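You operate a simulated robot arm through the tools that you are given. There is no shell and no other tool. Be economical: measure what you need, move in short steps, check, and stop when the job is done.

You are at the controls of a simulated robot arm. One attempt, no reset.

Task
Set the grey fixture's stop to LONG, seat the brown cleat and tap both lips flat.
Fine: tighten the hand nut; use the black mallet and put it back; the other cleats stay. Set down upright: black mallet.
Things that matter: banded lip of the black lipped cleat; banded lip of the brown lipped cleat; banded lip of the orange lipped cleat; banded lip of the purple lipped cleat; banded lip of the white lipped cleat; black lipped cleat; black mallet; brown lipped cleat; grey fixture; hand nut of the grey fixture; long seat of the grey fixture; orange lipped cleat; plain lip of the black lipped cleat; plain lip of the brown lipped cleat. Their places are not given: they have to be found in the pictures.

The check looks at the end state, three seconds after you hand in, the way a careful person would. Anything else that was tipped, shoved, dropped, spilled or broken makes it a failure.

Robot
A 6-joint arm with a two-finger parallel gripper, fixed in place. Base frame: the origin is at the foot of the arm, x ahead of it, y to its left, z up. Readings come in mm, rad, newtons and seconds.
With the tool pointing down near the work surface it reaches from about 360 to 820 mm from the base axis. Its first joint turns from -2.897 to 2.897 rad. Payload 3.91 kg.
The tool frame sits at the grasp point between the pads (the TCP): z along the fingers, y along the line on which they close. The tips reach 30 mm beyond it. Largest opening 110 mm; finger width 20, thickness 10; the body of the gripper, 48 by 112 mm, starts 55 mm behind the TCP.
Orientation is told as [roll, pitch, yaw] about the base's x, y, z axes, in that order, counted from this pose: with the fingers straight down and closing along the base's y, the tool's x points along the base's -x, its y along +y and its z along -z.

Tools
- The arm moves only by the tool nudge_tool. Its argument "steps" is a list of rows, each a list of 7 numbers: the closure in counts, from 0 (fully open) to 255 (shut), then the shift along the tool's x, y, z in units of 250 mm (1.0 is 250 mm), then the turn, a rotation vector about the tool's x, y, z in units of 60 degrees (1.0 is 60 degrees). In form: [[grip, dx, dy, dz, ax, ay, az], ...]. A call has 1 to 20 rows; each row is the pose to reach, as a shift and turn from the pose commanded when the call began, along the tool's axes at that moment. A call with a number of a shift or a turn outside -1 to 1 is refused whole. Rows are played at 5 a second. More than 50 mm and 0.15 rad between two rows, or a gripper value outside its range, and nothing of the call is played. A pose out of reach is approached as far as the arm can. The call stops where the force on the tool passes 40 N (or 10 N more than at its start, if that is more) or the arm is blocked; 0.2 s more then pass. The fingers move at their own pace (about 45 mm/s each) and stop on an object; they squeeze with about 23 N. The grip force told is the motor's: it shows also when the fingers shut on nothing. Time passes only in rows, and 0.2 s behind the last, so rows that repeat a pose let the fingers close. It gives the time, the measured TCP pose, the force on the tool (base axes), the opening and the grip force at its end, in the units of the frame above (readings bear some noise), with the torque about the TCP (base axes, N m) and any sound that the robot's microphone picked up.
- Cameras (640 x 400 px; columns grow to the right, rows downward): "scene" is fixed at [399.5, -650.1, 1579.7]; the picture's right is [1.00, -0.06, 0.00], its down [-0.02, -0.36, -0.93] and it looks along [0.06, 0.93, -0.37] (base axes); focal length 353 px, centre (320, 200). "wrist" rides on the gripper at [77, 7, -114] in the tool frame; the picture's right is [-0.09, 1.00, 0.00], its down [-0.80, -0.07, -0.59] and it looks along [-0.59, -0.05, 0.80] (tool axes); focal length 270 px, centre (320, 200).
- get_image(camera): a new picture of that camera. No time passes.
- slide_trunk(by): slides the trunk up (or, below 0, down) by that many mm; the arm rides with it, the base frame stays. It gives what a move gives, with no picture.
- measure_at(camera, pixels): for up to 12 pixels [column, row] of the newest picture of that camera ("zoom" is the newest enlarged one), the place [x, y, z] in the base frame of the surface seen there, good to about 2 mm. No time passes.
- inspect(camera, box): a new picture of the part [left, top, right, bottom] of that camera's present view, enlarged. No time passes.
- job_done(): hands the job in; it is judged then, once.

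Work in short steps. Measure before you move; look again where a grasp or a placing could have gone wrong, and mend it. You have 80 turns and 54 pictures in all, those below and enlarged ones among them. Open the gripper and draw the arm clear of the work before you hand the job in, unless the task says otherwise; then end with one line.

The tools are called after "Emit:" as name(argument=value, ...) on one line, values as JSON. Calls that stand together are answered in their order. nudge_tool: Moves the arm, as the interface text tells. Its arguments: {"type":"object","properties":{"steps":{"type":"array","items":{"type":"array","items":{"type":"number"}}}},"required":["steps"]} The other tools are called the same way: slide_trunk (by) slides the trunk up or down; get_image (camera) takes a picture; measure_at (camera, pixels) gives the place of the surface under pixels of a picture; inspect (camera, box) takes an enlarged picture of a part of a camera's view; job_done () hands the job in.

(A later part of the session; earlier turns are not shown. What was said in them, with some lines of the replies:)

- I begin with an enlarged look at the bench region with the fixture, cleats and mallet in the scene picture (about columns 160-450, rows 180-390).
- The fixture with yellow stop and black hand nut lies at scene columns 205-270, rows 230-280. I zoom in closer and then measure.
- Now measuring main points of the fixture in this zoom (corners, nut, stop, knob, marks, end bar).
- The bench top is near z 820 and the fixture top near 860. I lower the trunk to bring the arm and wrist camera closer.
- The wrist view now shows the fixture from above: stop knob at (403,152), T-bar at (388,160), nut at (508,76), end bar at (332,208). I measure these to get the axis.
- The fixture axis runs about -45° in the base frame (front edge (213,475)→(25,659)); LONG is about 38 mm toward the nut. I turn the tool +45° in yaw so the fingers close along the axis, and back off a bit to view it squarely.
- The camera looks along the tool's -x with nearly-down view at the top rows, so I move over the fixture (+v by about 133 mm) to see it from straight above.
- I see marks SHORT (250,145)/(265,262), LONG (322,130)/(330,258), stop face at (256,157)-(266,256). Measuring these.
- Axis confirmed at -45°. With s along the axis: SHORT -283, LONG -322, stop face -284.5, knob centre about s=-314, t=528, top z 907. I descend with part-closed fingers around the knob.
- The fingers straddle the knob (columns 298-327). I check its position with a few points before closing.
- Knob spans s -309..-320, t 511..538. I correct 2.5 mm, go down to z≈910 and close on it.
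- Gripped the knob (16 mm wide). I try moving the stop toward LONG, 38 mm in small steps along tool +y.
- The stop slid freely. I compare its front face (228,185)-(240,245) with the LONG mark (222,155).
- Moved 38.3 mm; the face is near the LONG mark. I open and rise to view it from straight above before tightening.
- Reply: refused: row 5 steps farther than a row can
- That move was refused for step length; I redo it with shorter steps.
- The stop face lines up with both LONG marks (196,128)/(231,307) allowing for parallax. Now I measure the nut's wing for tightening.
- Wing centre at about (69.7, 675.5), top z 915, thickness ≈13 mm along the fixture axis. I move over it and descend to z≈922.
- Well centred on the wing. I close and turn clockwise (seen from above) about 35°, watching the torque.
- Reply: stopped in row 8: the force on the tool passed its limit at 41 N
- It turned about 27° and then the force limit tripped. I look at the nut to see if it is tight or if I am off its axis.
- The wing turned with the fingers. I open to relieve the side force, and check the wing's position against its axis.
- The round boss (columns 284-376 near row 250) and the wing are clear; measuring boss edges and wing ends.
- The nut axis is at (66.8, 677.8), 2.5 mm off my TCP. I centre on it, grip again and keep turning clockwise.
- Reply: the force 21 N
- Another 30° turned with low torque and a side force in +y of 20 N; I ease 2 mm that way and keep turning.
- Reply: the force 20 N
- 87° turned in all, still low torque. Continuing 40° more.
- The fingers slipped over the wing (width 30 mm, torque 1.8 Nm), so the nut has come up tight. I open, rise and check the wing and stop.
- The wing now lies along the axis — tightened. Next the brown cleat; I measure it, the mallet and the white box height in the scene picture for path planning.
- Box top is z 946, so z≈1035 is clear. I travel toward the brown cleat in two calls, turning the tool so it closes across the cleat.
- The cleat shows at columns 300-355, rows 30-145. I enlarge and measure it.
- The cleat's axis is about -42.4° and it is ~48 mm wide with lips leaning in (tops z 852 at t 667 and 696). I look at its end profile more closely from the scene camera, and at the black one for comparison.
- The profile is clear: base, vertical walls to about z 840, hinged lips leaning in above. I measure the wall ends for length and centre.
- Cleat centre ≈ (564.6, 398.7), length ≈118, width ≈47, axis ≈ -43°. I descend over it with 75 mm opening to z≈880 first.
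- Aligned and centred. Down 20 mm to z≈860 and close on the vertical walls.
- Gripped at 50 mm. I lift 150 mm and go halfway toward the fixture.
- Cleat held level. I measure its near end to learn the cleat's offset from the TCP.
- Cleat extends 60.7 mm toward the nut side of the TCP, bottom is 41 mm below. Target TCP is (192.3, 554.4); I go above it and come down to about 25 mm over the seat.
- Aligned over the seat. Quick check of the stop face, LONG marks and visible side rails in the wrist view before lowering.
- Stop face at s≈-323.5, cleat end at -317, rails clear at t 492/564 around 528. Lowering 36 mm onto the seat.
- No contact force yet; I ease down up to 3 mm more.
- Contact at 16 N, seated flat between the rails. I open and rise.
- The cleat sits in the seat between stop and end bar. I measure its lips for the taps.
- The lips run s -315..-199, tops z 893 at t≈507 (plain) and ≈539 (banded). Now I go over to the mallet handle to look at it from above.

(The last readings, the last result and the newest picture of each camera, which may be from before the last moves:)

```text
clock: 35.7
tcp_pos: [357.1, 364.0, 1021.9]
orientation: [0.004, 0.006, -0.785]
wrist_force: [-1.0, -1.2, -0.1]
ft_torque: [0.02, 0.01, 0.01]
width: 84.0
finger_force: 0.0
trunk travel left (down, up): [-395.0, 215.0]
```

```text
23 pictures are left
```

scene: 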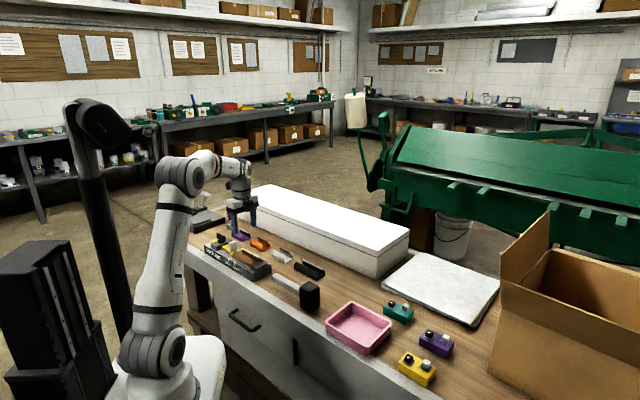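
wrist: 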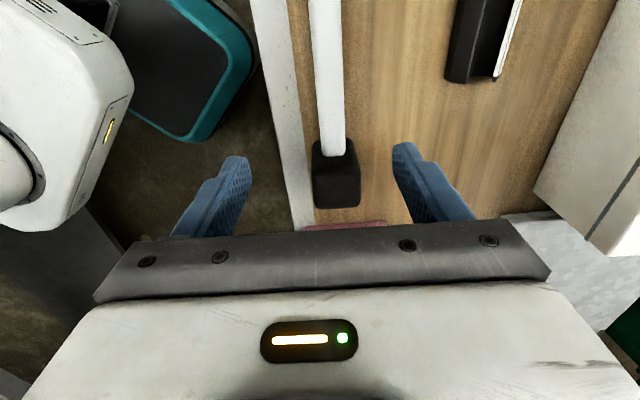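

The handle (columns 310-345) runs down to the head at (335,180). I measure handle edges and head corners.

Emit:
measure_at(camera="wrist", pixels=[[314, 40], [326, 40], [338, 40], [324, 148], [333, 148], [341, 148], [333, 100], [318, 182], [357, 180], [335, 165], [336, 203], [325, 5]])

Emit:
inspect(camera="wrist", box=[270, 0, 400, 230])

```text
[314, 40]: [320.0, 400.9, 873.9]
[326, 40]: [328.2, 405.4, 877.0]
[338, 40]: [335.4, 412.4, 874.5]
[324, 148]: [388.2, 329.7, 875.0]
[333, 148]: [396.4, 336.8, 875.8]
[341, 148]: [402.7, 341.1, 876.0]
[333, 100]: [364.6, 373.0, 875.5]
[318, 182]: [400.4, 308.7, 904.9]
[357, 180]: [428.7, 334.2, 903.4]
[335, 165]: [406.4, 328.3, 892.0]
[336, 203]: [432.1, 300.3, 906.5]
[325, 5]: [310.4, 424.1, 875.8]
```

```text
1.74 times, centred on (335, 115) of wrist
```

zoom: 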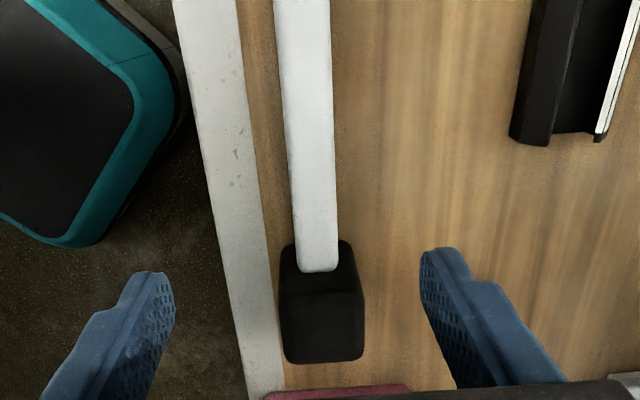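

Handle axis at -45.6°, centre line t≈518.7, z 854–876, head face at s≈54, top 906. I descend to grip close to the head at (392, 341).

Emit:
nudge_tool(steps=[[60, -0.08, 0.02, 0.1, 0, 0, 0.01], [60, -0.163, 0.035, 0.22, 0, 0, 0.01], [60, -0.163, 0.035, 0.36, 0, 0, 0.01], [60, -0.163, 0.035, 0.48, 0, 0, 0.01], [60, -0.163, 0.035, 0.57, 0, 0, 0.01], [60, -0.163, 0.035, 0.57, 0, 0, 0.01]])

Emit:
get_image(camera="wrist")

```text
clock: 37.1
tcp_pos: [390.8, 342.3, 879.7]
orientation: [0.003, 0.006, -0.795]
wrist_force: [1.0, -0.2, -0.5]
ft_torque: [-0.02, 0.01, -0.01]
width: 84.3
finger_force: 0.1
trunk travel left (down, up): [-395.0, 215.0]
```

```text
21 pictures are left
```

wrist: 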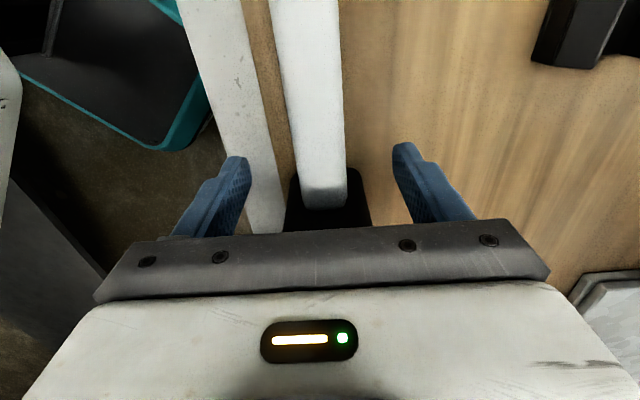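

Centred on the handle just before the head. Down 14 mm and close.

Emit:
nudge_tool(steps=[[60, 0, 0, 0.03, 0, 0, 0], [60, 0, 0, 0.055, 0, 0, 0], [140, 0, 0, 0.055, 0, 0, 0], [220, 0, 0, 0.055, 0, 0, 0], [255, 0, 0, 0.055, 0, 0, 0], [255, 0, 0, 0.055, 0, 0, 0], [255, 0, 0, 0.055, 0, 0, 0]])

```text
clock: 38.7
tcp_pos: [392.4, 342.5, 865.0]
orientation: [0.004, 0.005, -0.796]
wrist_force: [1.4, 0.8, 1.5]
ft_torque: [-0.08, -0.05, 0.14]
width: 25.8
finger_force: 22.9
trunk travel left (down, up): [-395.0, 215.0]
```

Gripped (25.8 mm). I record the pick pose (392.4, 342.5, 865.0, yaw -0.796), lift slowly and check for slip.

Emit:
nudge_tool(steps=[[255, 0, 0, -0.04, 0, 0, 0], [255, 0, 0, -0.12, 0, 0, 0], [255, 0, 0, -0.24, 0, 0, 0], [255, 0, 0, -0.36, 0, 0, 0], [255, 0, 0, -0.48, 0, 0, 0], [255, 0, 0, -0.56, 0, 0, 0]])

Emit:
inspect(camera="scene", box=[230, 190, 380, 310])

```text
clock: 40.1
tcp_pos: [392.0, 340.7, 1005.6]
orientation: [0.003, 0.005, -0.796]
wrist_force: [1.2, 0.7, -2.0]
ft_torque: [0.03, 0.08, 0.04]
width: 26.0
finger_force: 23.1
trunk travel left (down, up): [-395.0, 215.0]
```

```text
3.33 times, centred on (305, 250) of scene
```

zoom: 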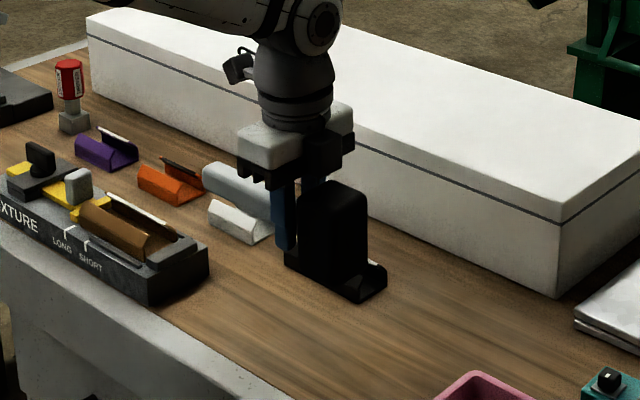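

Mallet held level. I travel toward the fixture while turning +90°, so the handle points toward the robot and the gripper stays clear of the stop knob.

Emit:
nudge_tool(steps=[[255, 0.097, -0.019, 0, 0, 0, -0.1257], [255, 0.194, -0.038, 0, 0, 0, -0.2513], [255, 0.29, -0.057, 0, 0, 0, -0.377], [255, 0.387, -0.076, 0, 0, 0, -0.5027], [255, 0.484, -0.095, 0, 0, 0, -0.6283], [255, 0.581, -0.114, 0, 0, 0, -0.754]])

Emit:
nudge_tool(steps=[[255, 0.083, 0.056, 0, 0, 0, -0.126], [255, 0.166, 0.112, 0, 0, 0, -0.252], [255, 0.249, 0.168, 0, 0, 0, -0.378], [255, 0.331, 0.224, 0, 0, 0, -0.503], [255, 0.414, 0.28, 0, 0, 0, -0.629], [255, 0.497, 0.336, 0, 0, 0, -0.755], [255, 0.497, 0.336, 0, 0, 0, -0.755]])

Emit:
get_image(camera="wrist")

```text
clock: 41.5
tcp_pos: [270.2, 424.7, 1005.8]
orientation: [0.006, 0.0, -0.004]
wrist_force: [0.2, -0.3, -2.3]
ft_torque: [-0.02, 0.09, -0.01]
width: 25.8
finger_force: 22.8
trunk travel left (down, up): [-395.0, 215.0]
```

```text
clock: 43.1
tcp_pos: [145.9, 509.7, 1006.6]
orientation: [0.006, -0.003, 0.785]
wrist_force: [-0.3, 1.0, -3.4]
ft_torque: [-0.06, 0.08, -0.01]
width: 25.6
finger_force: 22.7
trunk travel left (down, up): [-395.0, 215.0]
```

```text
19 pictures are left
```

wrist: 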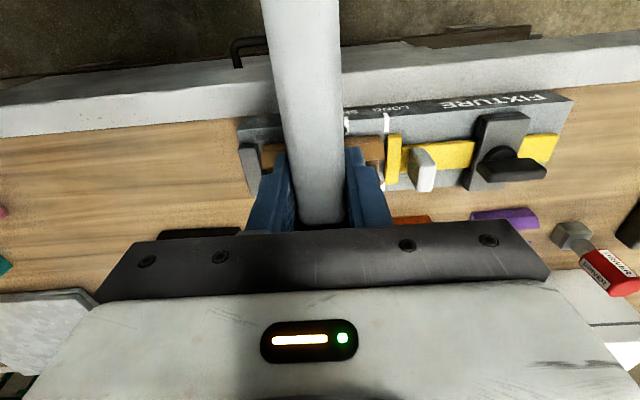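

In position over the plain lip. I descend so the head is about 20 mm above the lips and check from the scene camera.

Emit:
nudge_tool(steps=[[255, 0, 0, 0.1, 0, 0, 0], [255, 0, 0, 0.2, 0, 0, 0], [255, 0, 0, 0.2, 0, 0, 0]])

Emit:
inspect(camera="scene", box=[205, 220, 285, 280])

```text
clock: 43.9
tcp_pos: [147.9, 509.8, 956.7]
orientation: [0.006, -0.005, 0.785]
wrist_force: [-0.2, 0.1, -2.9]
ft_torque: [-0.11, 0.05, -0.02]
width: 25.6
finger_force: 23.1
trunk travel left (down, up): [-395.0, 215.0]
```

```text
6.67 times, centred on (245, 250) of scene
```

zoom: 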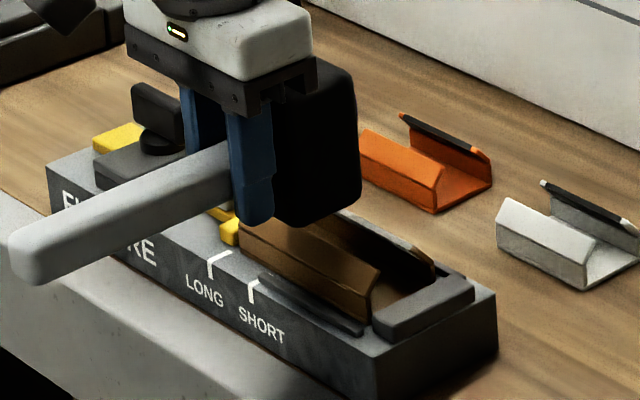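

I measure the head's lower corners to know exactly where it will land.

Emit:
measure_at(camera="zoom", pixels=[[300, 222], [355, 190], [280, 205], [300, 150], [355, 120], [310, 225], [245, 240], [375, 265]])

```text
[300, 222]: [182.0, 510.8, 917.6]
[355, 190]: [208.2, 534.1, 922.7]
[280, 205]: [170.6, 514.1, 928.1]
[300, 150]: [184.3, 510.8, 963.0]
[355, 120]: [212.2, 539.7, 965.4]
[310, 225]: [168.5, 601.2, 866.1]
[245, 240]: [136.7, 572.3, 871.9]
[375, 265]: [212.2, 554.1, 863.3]
```

The head spans t 487–531, s -275..-231, right over the plain lip and clear of the banded one; its face is 44.7 mm under the TCP. I tap down ~30 mm and back up.

Emit:
nudge_tool(steps=[[255, 0.01, 0, 0.05, 0, 0, 0], [255, 0.01, 0, 0.13, 0, 0, 0], [255, 0.01, 0, 0.04, 0, 0, 0], [255, 0.01, 0, 0, 0, 0, 0]])

```text
clock: 44.9
tcp_pos: [145.4, 508.4, 956.8]
orientation: [0.006, -0.002, 0.783]
wrist_force: [-0.3, 0.1, -2.8]
ft_torque: [-0.07, 0.05, 0.01]
width: 25.7
finger_force: 22.8
trunk travel left (down, up): [-395.0, 215.0]
```

No force stop. I look at whether the lip went down.

Emit:
inspect(camera="scene", box=[225, 240, 275, 278])

```text
10.53 times, centred on (250, 259) of scene
```

zoom: 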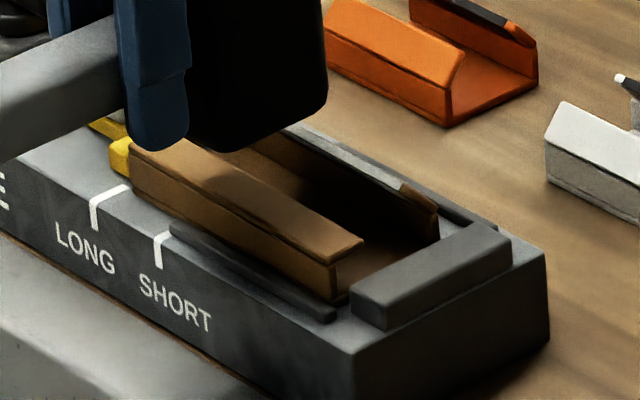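

The plain lip looks much flatter; I measure its inner and outer edges.

Emit:
measure_at(camera="zoom", pixels=[[358, 240], [335, 258], [300, 210], [270, 228], [290, 222], [330, 225], [320, 250], [345, 245], [415, 195], [433, 210], [240, 185], [330, 275]])

```text
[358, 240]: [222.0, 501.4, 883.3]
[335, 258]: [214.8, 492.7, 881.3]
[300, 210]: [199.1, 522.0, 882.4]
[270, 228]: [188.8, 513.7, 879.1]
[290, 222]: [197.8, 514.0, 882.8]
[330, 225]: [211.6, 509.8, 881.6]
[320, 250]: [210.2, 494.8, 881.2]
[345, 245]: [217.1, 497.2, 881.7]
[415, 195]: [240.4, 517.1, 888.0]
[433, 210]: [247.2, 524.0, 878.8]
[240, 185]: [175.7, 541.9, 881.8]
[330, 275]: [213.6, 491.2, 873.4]
```

Plain lip is down to z 881–883, nearly flat. One more slightly firmer tap there, then I shift over.

Emit:
nudge_tool(steps=[[255, 0, 0, 0.08, 0, 0, 0], [255, 0, 0, 0.125, 0, 0, 0], [255, 0, 0, 0.135, 0, 0, 0], [255, 0, 0, 0.06, 0, 0, 0], [255, 0, 0, 0, 0, 0, 0]])

```text
clock: 46.1
tcp_pos: [144.7, 508.5, 958.5]
orientation: [0.006, -0.004, 0.785]
wrist_force: [-0.2, -0.6, -2.4]
ft_torque: [-0.02, 0.03, -0.01]
width: 25.5
finger_force: 22.7
trunk travel left (down, up): [-395.0, 215.0]
```

Now I shift 40 mm outward over the banded lip and tap it.

Emit:
nudge_tool(steps=[[255, -0.08, 0, 0, 0, 0, 0], [255, -0.16, 0, 0, 0, 0, 0], [255, -0.16, 0, 0, 0, 0, 0], [255, -0.16, 0, 0.06, 0, 0, 0], [255, -0.16, 0, 0.135, 0, 0, 0], [255, -0.16, 0, 0.04, 0, 0, 0], [255, -0.16, 0, 0, 0, 0, 0], [255, -0.16, 0, 0.08, 0, 0, 0], [255, -0.16, 0, 0.137, 0, 0, 0], [255, -0.16, 0, 0.06, 0, 0, 0], [255, -0.16, 0, 0, 0, 0, 0]])

Emit:
inspect(camera="scene", box=[225, 240, 275, 278])

```text
clock: 48.5
tcp_pos: [172.8, 537.9, 957.0]
orientation: [0.007, -0.002, 0.784]
wrist_force: [-0.1, 0.1, -1.6]
ft_torque: [-0.03, 0.03, 0.02]
width: 25.8
finger_force: 23.1
trunk travel left (down, up): [-395.0, 215.0]
```

```text
10.53 times, centred on (250, 259) of scene
```

zoom: 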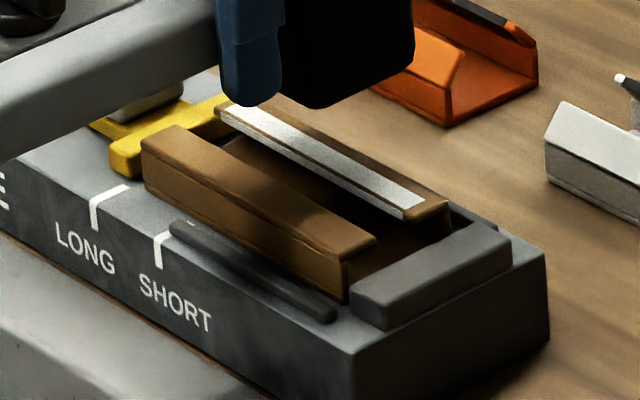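

Both lips appear flat now. Measuring edges of each.

Emit:
measure_at(camera="zoom", pixels=[[370, 240], [345, 256], [250, 180], [225, 195], [160, 150], [185, 135], [405, 212], [440, 205], [330, 165], [355, 155], [240, 112], [265, 105]])

```text
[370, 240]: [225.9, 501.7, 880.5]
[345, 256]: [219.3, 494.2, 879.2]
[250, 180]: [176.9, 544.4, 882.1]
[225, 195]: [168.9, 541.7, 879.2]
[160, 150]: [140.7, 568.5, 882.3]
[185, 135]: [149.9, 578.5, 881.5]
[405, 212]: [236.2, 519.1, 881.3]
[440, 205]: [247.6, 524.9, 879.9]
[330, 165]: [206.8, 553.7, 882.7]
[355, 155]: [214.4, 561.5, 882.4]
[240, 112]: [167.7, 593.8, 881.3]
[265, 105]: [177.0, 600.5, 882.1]
```

Both lips read flat (z 879–882.5). I lift the mallet and carry it back, reversing the turn.

Emit:
nudge_tool(steps=[[255, 0, 0, -0.1, 0, 0, 0], [255, 0, 0, -0.2, 0, 0, 0], [255, 0.007, -0.1, -0.2, 0, 0, 0.126], [255, 0.015, -0.2, -0.2, 0, 0, 0.251], [255, 0.022, -0.3, -0.2, 0, 0, 0.377], [255, 0.029, -0.4, -0.2, 0, 0, 0.503], [255, 0.037, -0.5, -0.2, 0, 0, 0.628], [255, 0.044, -0.595, -0.2, 0, 0, 0.754]])

Emit:
inspect(camera="scene", box=[200, 225, 280, 285])

```text
clock: 50.3
tcp_pos: [271.6, 422.9, 1005.4]
orientation: [0.005, -0.001, -0.007]
wrist_force: [-0.6, 0.7, -2.0]
ft_torque: [-0.03, 0.09, 0.01]
width: 25.6
finger_force: 23.1
trunk travel left (down, up): [-395.0, 215.0]
```

```text
6.67 times, centred on (240, 255) of scene
```

zoom: 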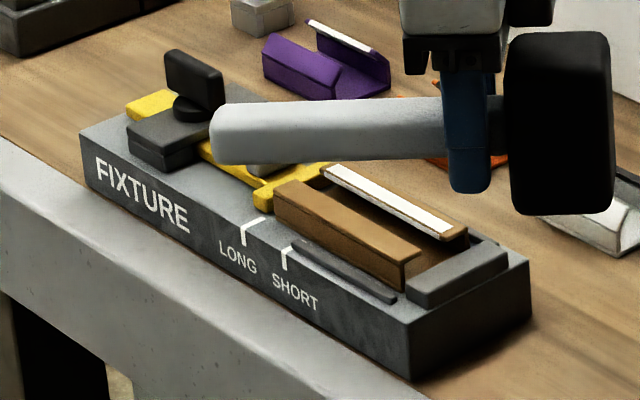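

The cleat sits well between stop and end bar. Continuing to the mallet's original spot.

Emit:
nudge_tool(steps=[[255, -0.08, -0.053, 0, 0, 0, 0.1257], [255, -0.162, -0.107, 0, 0, 0, 0.251], [255, -0.243, -0.16, 0, 0, 0, 0.377], [255, -0.323, -0.214, 0, 0, 0, 0.502], [255, -0.404, -0.268, 0, 0, 0, 0.628], [255, -0.485, -0.321, 0, 0, 0, 0.753], [255, -0.485, -0.321, 0, 0, 0, 0.753]])

Emit:
nudge_tool(steps=[[255, 0, 0, 0.12, 0, 0, 0], [255, 0, 0, 0.24, 0, 0, 0], [255, 0, 0, 0.36, 0, 0, 0], [255, 0, 0, 0.46, 0, 0, 0], [255, 0, 0, 0.52, 0, 0, 0], [255, 0, 0, 0.545, 0, 0, 0], [255, 0, 0, 0.545, 0, 0, 0]])

```text
clock: 51.9
tcp_pos: [392.0, 342.4, 1006.2]
orientation: [0.005, 0.008, -0.795]
wrist_force: [0.2, 0.5, -2.2]
ft_torque: [0.08, 0.07, 0.06]
width: 25.6
finger_force: 23.2
trunk travel left (down, up): [-395.0, 215.0]
```

```text
clock: 53.5
tcp_pos: [391.9, 343.1, 868.6]
orientation: [0.004, 0.006, -0.794]
wrist_force: [-0.6, -0.3, -2.1]
ft_torque: [0.06, 0.06, -0.01]
width: 25.9
finger_force: 22.7
trunk travel left (down, up): [-395.0, 215.0]
```

Almost down (z 868.6, pick height 865). I ease down until contact, and see the force.

Emit:
nudge_tool(steps=[[255, 0, 0, 0.006, 0, 0, 0], [255, 0, 0, 0.011, 0, 0, 0], [255, 0, 0, 0.015, 0, 0, 0], [255, 0, 0, 0.015, 0, 0, 0]])

Emit:
inspect(camera="scene", box=[260, 240, 340, 320])

```text
clock: 54.5
tcp_pos: [390.5, 343.6, 864.8]
orientation: [0.003, 0.003, -0.794]
wrist_force: [1.2, 0.3, -1.0]
ft_torque: [0.03, 0.01, 0.02]
width: 25.7
finger_force: 23.4
trunk travel left (down, up): [-395.0, 215.0]
```

```text
5.00 times, centred on (300, 280) of scene
```

zoom: 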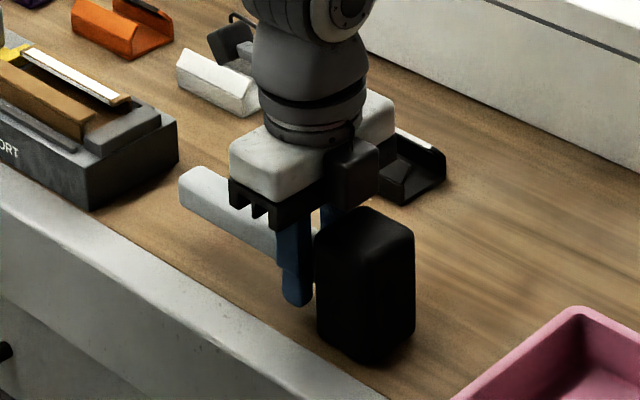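

Barely touching. Another 1.5 mm until it bears.

Emit:
nudge_tool(steps=[[255, 0, 0, 0.003, 0, 0, 0], [255, 0, 0, 0.006, 0, 0, 0], [255, 0, 0, 0.006, 0, 0, 0]])

```text
clock: 55.3
tcp_pos: [392.4, 342.3, 866.2]
orientation: [0.006, 0.002, -0.793]
wrist_force: [2.2, 0.9, 15.5]
ft_torque: [-0.51, 0.03, 0.05]
width: 25.8
finger_force: 22.7
trunk travel left (down, up): [-395.0, 215.0]
```

It bears with 15 N. I relax slightly, open slowly, wait, and rise.

Emit:
nudge_tool(steps=[[255, 0, 0, -0.003, 0, 0, 0], [200, 0, 0, -0.003, 0, 0, 0], [130, 0, 0, -0.003, 0, 0, 0], [80, 0, 0, -0.003, 0, 0, 0], [80, 0, 0, -0.003, 0, 0, 0], [80, 0, 0, -0.1, 0, 0, 0], [80, 0, 0, -0.22, 0, 0, 0], [80, 0, 0, -0.38, 0, 0, 0], [80, 0, 0, -0.54, 0, 0, 0], [80, 0, 0, -0.7, 0, 0, 0]])

Emit:
inspect(camera="scene", box=[190, 220, 350, 320])

```text
clock: 57.5
tcp_pos: [390.9, 341.5, 1040.4]
orientation: [0.004, 0.005, -0.795]
wrist_force: [0.0, -0.6, -0.5]
ft_torque: [-0.03, -0.03, 0.02]
width: 75.4
finger_force: 0.0
trunk travel left (down, up): [-395.0, 215.0]
```

```text
4.00 times, centred on (270, 270) of scene
```

zoom: 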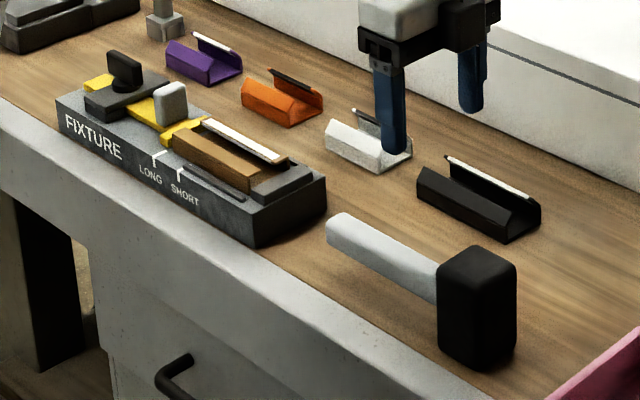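

Mallet stands as before. I go over the fixture for a final check of nut, stop and cleat.

Emit:
nudge_tool(steps=[[80, 0.18, 0.012, 0, 0, 0, 0], [80, 0.36, 0.024, 0, 0, 0, 0], [80, 0.54, 0.036, 0, 0, 0, 0], [80, 0.72, 0.04, 0, 0, 0, 0], [80, 0.9, 0.04, 0, 0, 0, 0], [80, 1.0, 0.04, 0, 0, 0, 0]])

Emit:
nudge_tool(steps=[[80, 0.18, 0, 0, 0, 0, 0], [80, 0.36, 0, 0, 0, 0, 0], [80, 0.5, 0, 0, 0, 0, 0]])

Emit:
inspect(camera="wrist", box=[160, 0, 480, 230])

```text
clock: 58.9
tcp_pos: [222.6, 526.8, 1040.6]
orientation: [0.002, 0.004, -0.795]
wrist_force: [0.8, 0.6, 0.0]
ft_torque: [0.02, 0.01, 0.03]
width: 75.5
finger_force: 0.0
trunk travel left (down, up): [-395.0, 215.0]
```

```text
clock: 59.7
tcp_pos: [135.3, 617.6, 1040.6]
orientation: [0.002, 0.007, -0.793]
wrist_force: [0.3, 0.0, 0.3]
ft_torque: [0.02, 0.01, -0.04]
width: 75.4
finger_force: 0.0
trunk travel left (down, up): [-395.0, 215.0]
```

```text
1.74 times, centred on (320, 115) of wrist
```

zoom: 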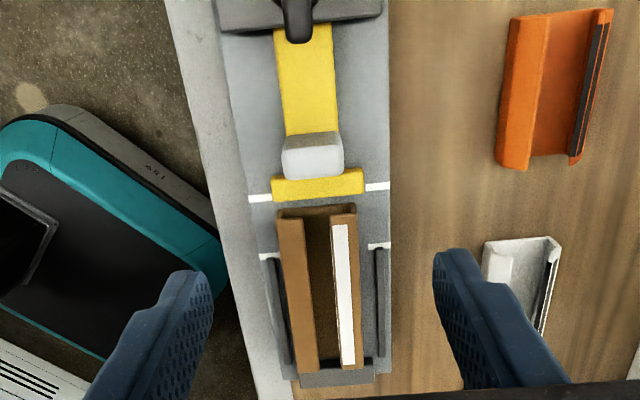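

Stop and cleat are well placed; the wing lies along the axis. For certainty I re-grip the wing along v and verify the tightness with a torque reading.

Emit:
nudge_tool(steps=[[80, 0.18, -0.012, 0, 0, 0, 0], [80, 0.366, -0.024, 0, 0, 0, 0], [80, 0.366, -0.024, 0.15, 0, 0, 0], [80, 0.366, -0.024, 0.3, 0, 0, 0], [80, 0.366, -0.024, 0.42, 0, 0, 0], [80, 0.366, -0.024, 0.46, 0, 0, 0], [80, 0.366, -0.024, 0.46, 0, 0, 0]])

Emit:
get_image(camera="wrist")

```text
clock: 61.3
tcp_pos: [67.3, 679.5, 927.1]
orientation: [0.002, 0.004, -0.795]
wrist_force: [1.2, -0.3, -0.1]
ft_torque: [0.0, -0.01, 0.03]
width: 75.5
finger_force: 0.0
trunk travel left (down, up): [-395.0, 215.0]
```

```text
11 pictures are left
```

wrist: 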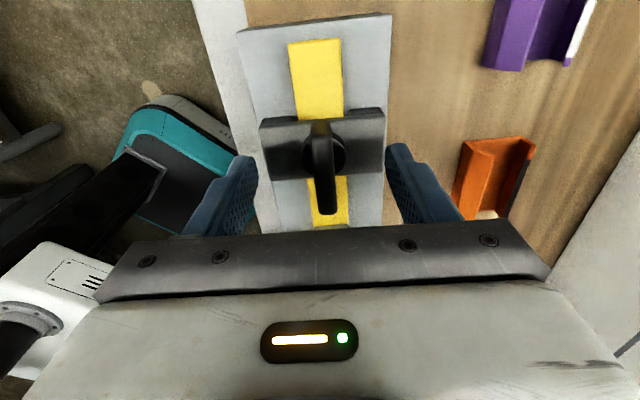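

Wing is in line with the fingers. I close and turn clockwise slightly, reading the torque.

Emit:
nudge_tool(steps=[[80, 0, 0, 0.02, 0, 0, 0], [160, 0, 0, 0.02, 0, 0, 0], [255, 0, 0, 0.02, 0, 0, 0], [255, 0, 0, 0.02, 0, 0, 0], [255, 0, 0, 0.02, 0, 0, 0], [255, 0, 0, 0.02, 0, 0, 0.04], [255, 0, 0, 0.02, 0, 0, 0.08], [255, 0, 0, 0.02, 0, 0, 0.12]])

```text
clock: 63.1
tcp_pos: [67.7, 680.9, 922.1]
orientation: [0.006, 0.006, -0.92]
wrist_force: [14.5, 26.1, 6.2]
ft_torque: [-0.02, -0.11, 1.19]
width: 14.4
finger_force: 44.9
trunk travel left (down, up): [-395.0, 215.0]
```

Torque builds to 1.2 Nm with the wing unmoving: the nut is tight. I unwind the tool, open and rise clear.

Emit:
nudge_tool(steps=[[255, 0, 0, 0, 0, 0, -0.04], [200, 0, 0, 0, 0, 0, -0.06], [120, 0, 0, 0, 0, 0, -0.06], [80, 0, 0, 0, 0, 0, -0.06], [80, 0, 0, 0, 0, 0, -0.06], [80, 0, 0, -0.15, 0, 0, -0.06], [80, 0, 0, -0.3, 0, 0, -0.06], [80, 0, 0, -0.45, 0, 0, -0.06], [80, 0, 0, -0.6, 0, 0, -0.06]])

Emit:
inspect(camera="scene", box=[190, 220, 350, 320])

Emit:
get_image(camera="wrist")

```text
clock: 65.1
tcp_pos: [67.0, 676.7, 1072.3]
orientation: [0.004, 0.006, -0.859]
wrist_force: [-0.3, -0.4, 1.0]
ft_torque: [0.01, 0.04, 0.01]
width: 75.5
finger_force: 0.1
trunk travel left (down, up): [-395.0, 215.0]
```

```text
4.00 times, centred on (270, 270) of scene
```

zoom: 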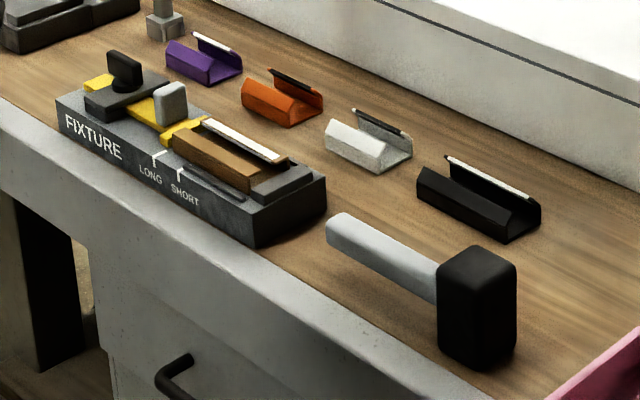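

```text
9 pictures are left
```

wrist: 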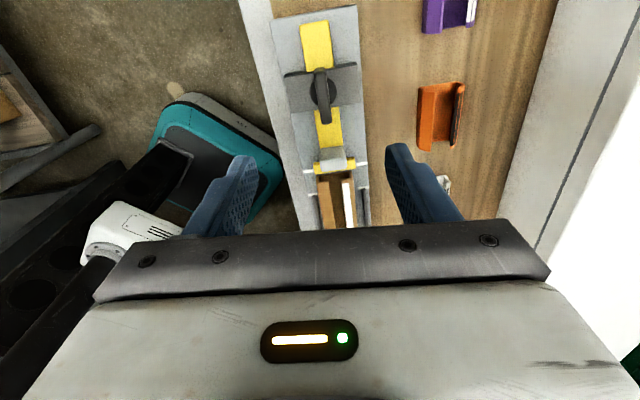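

Stop at LONG, nut tight, cleat seated with both lips flat, mallet standing in its place, gripper open and clear. Handing in.

Emit:
job_done()

```text
The job is handed in.
```

I set the stop to LONG, tightened the hand nut, seated the brown cleat, and tapped both its lips flat. The black mallet is back upright where it was, and the other cleats were left alone.
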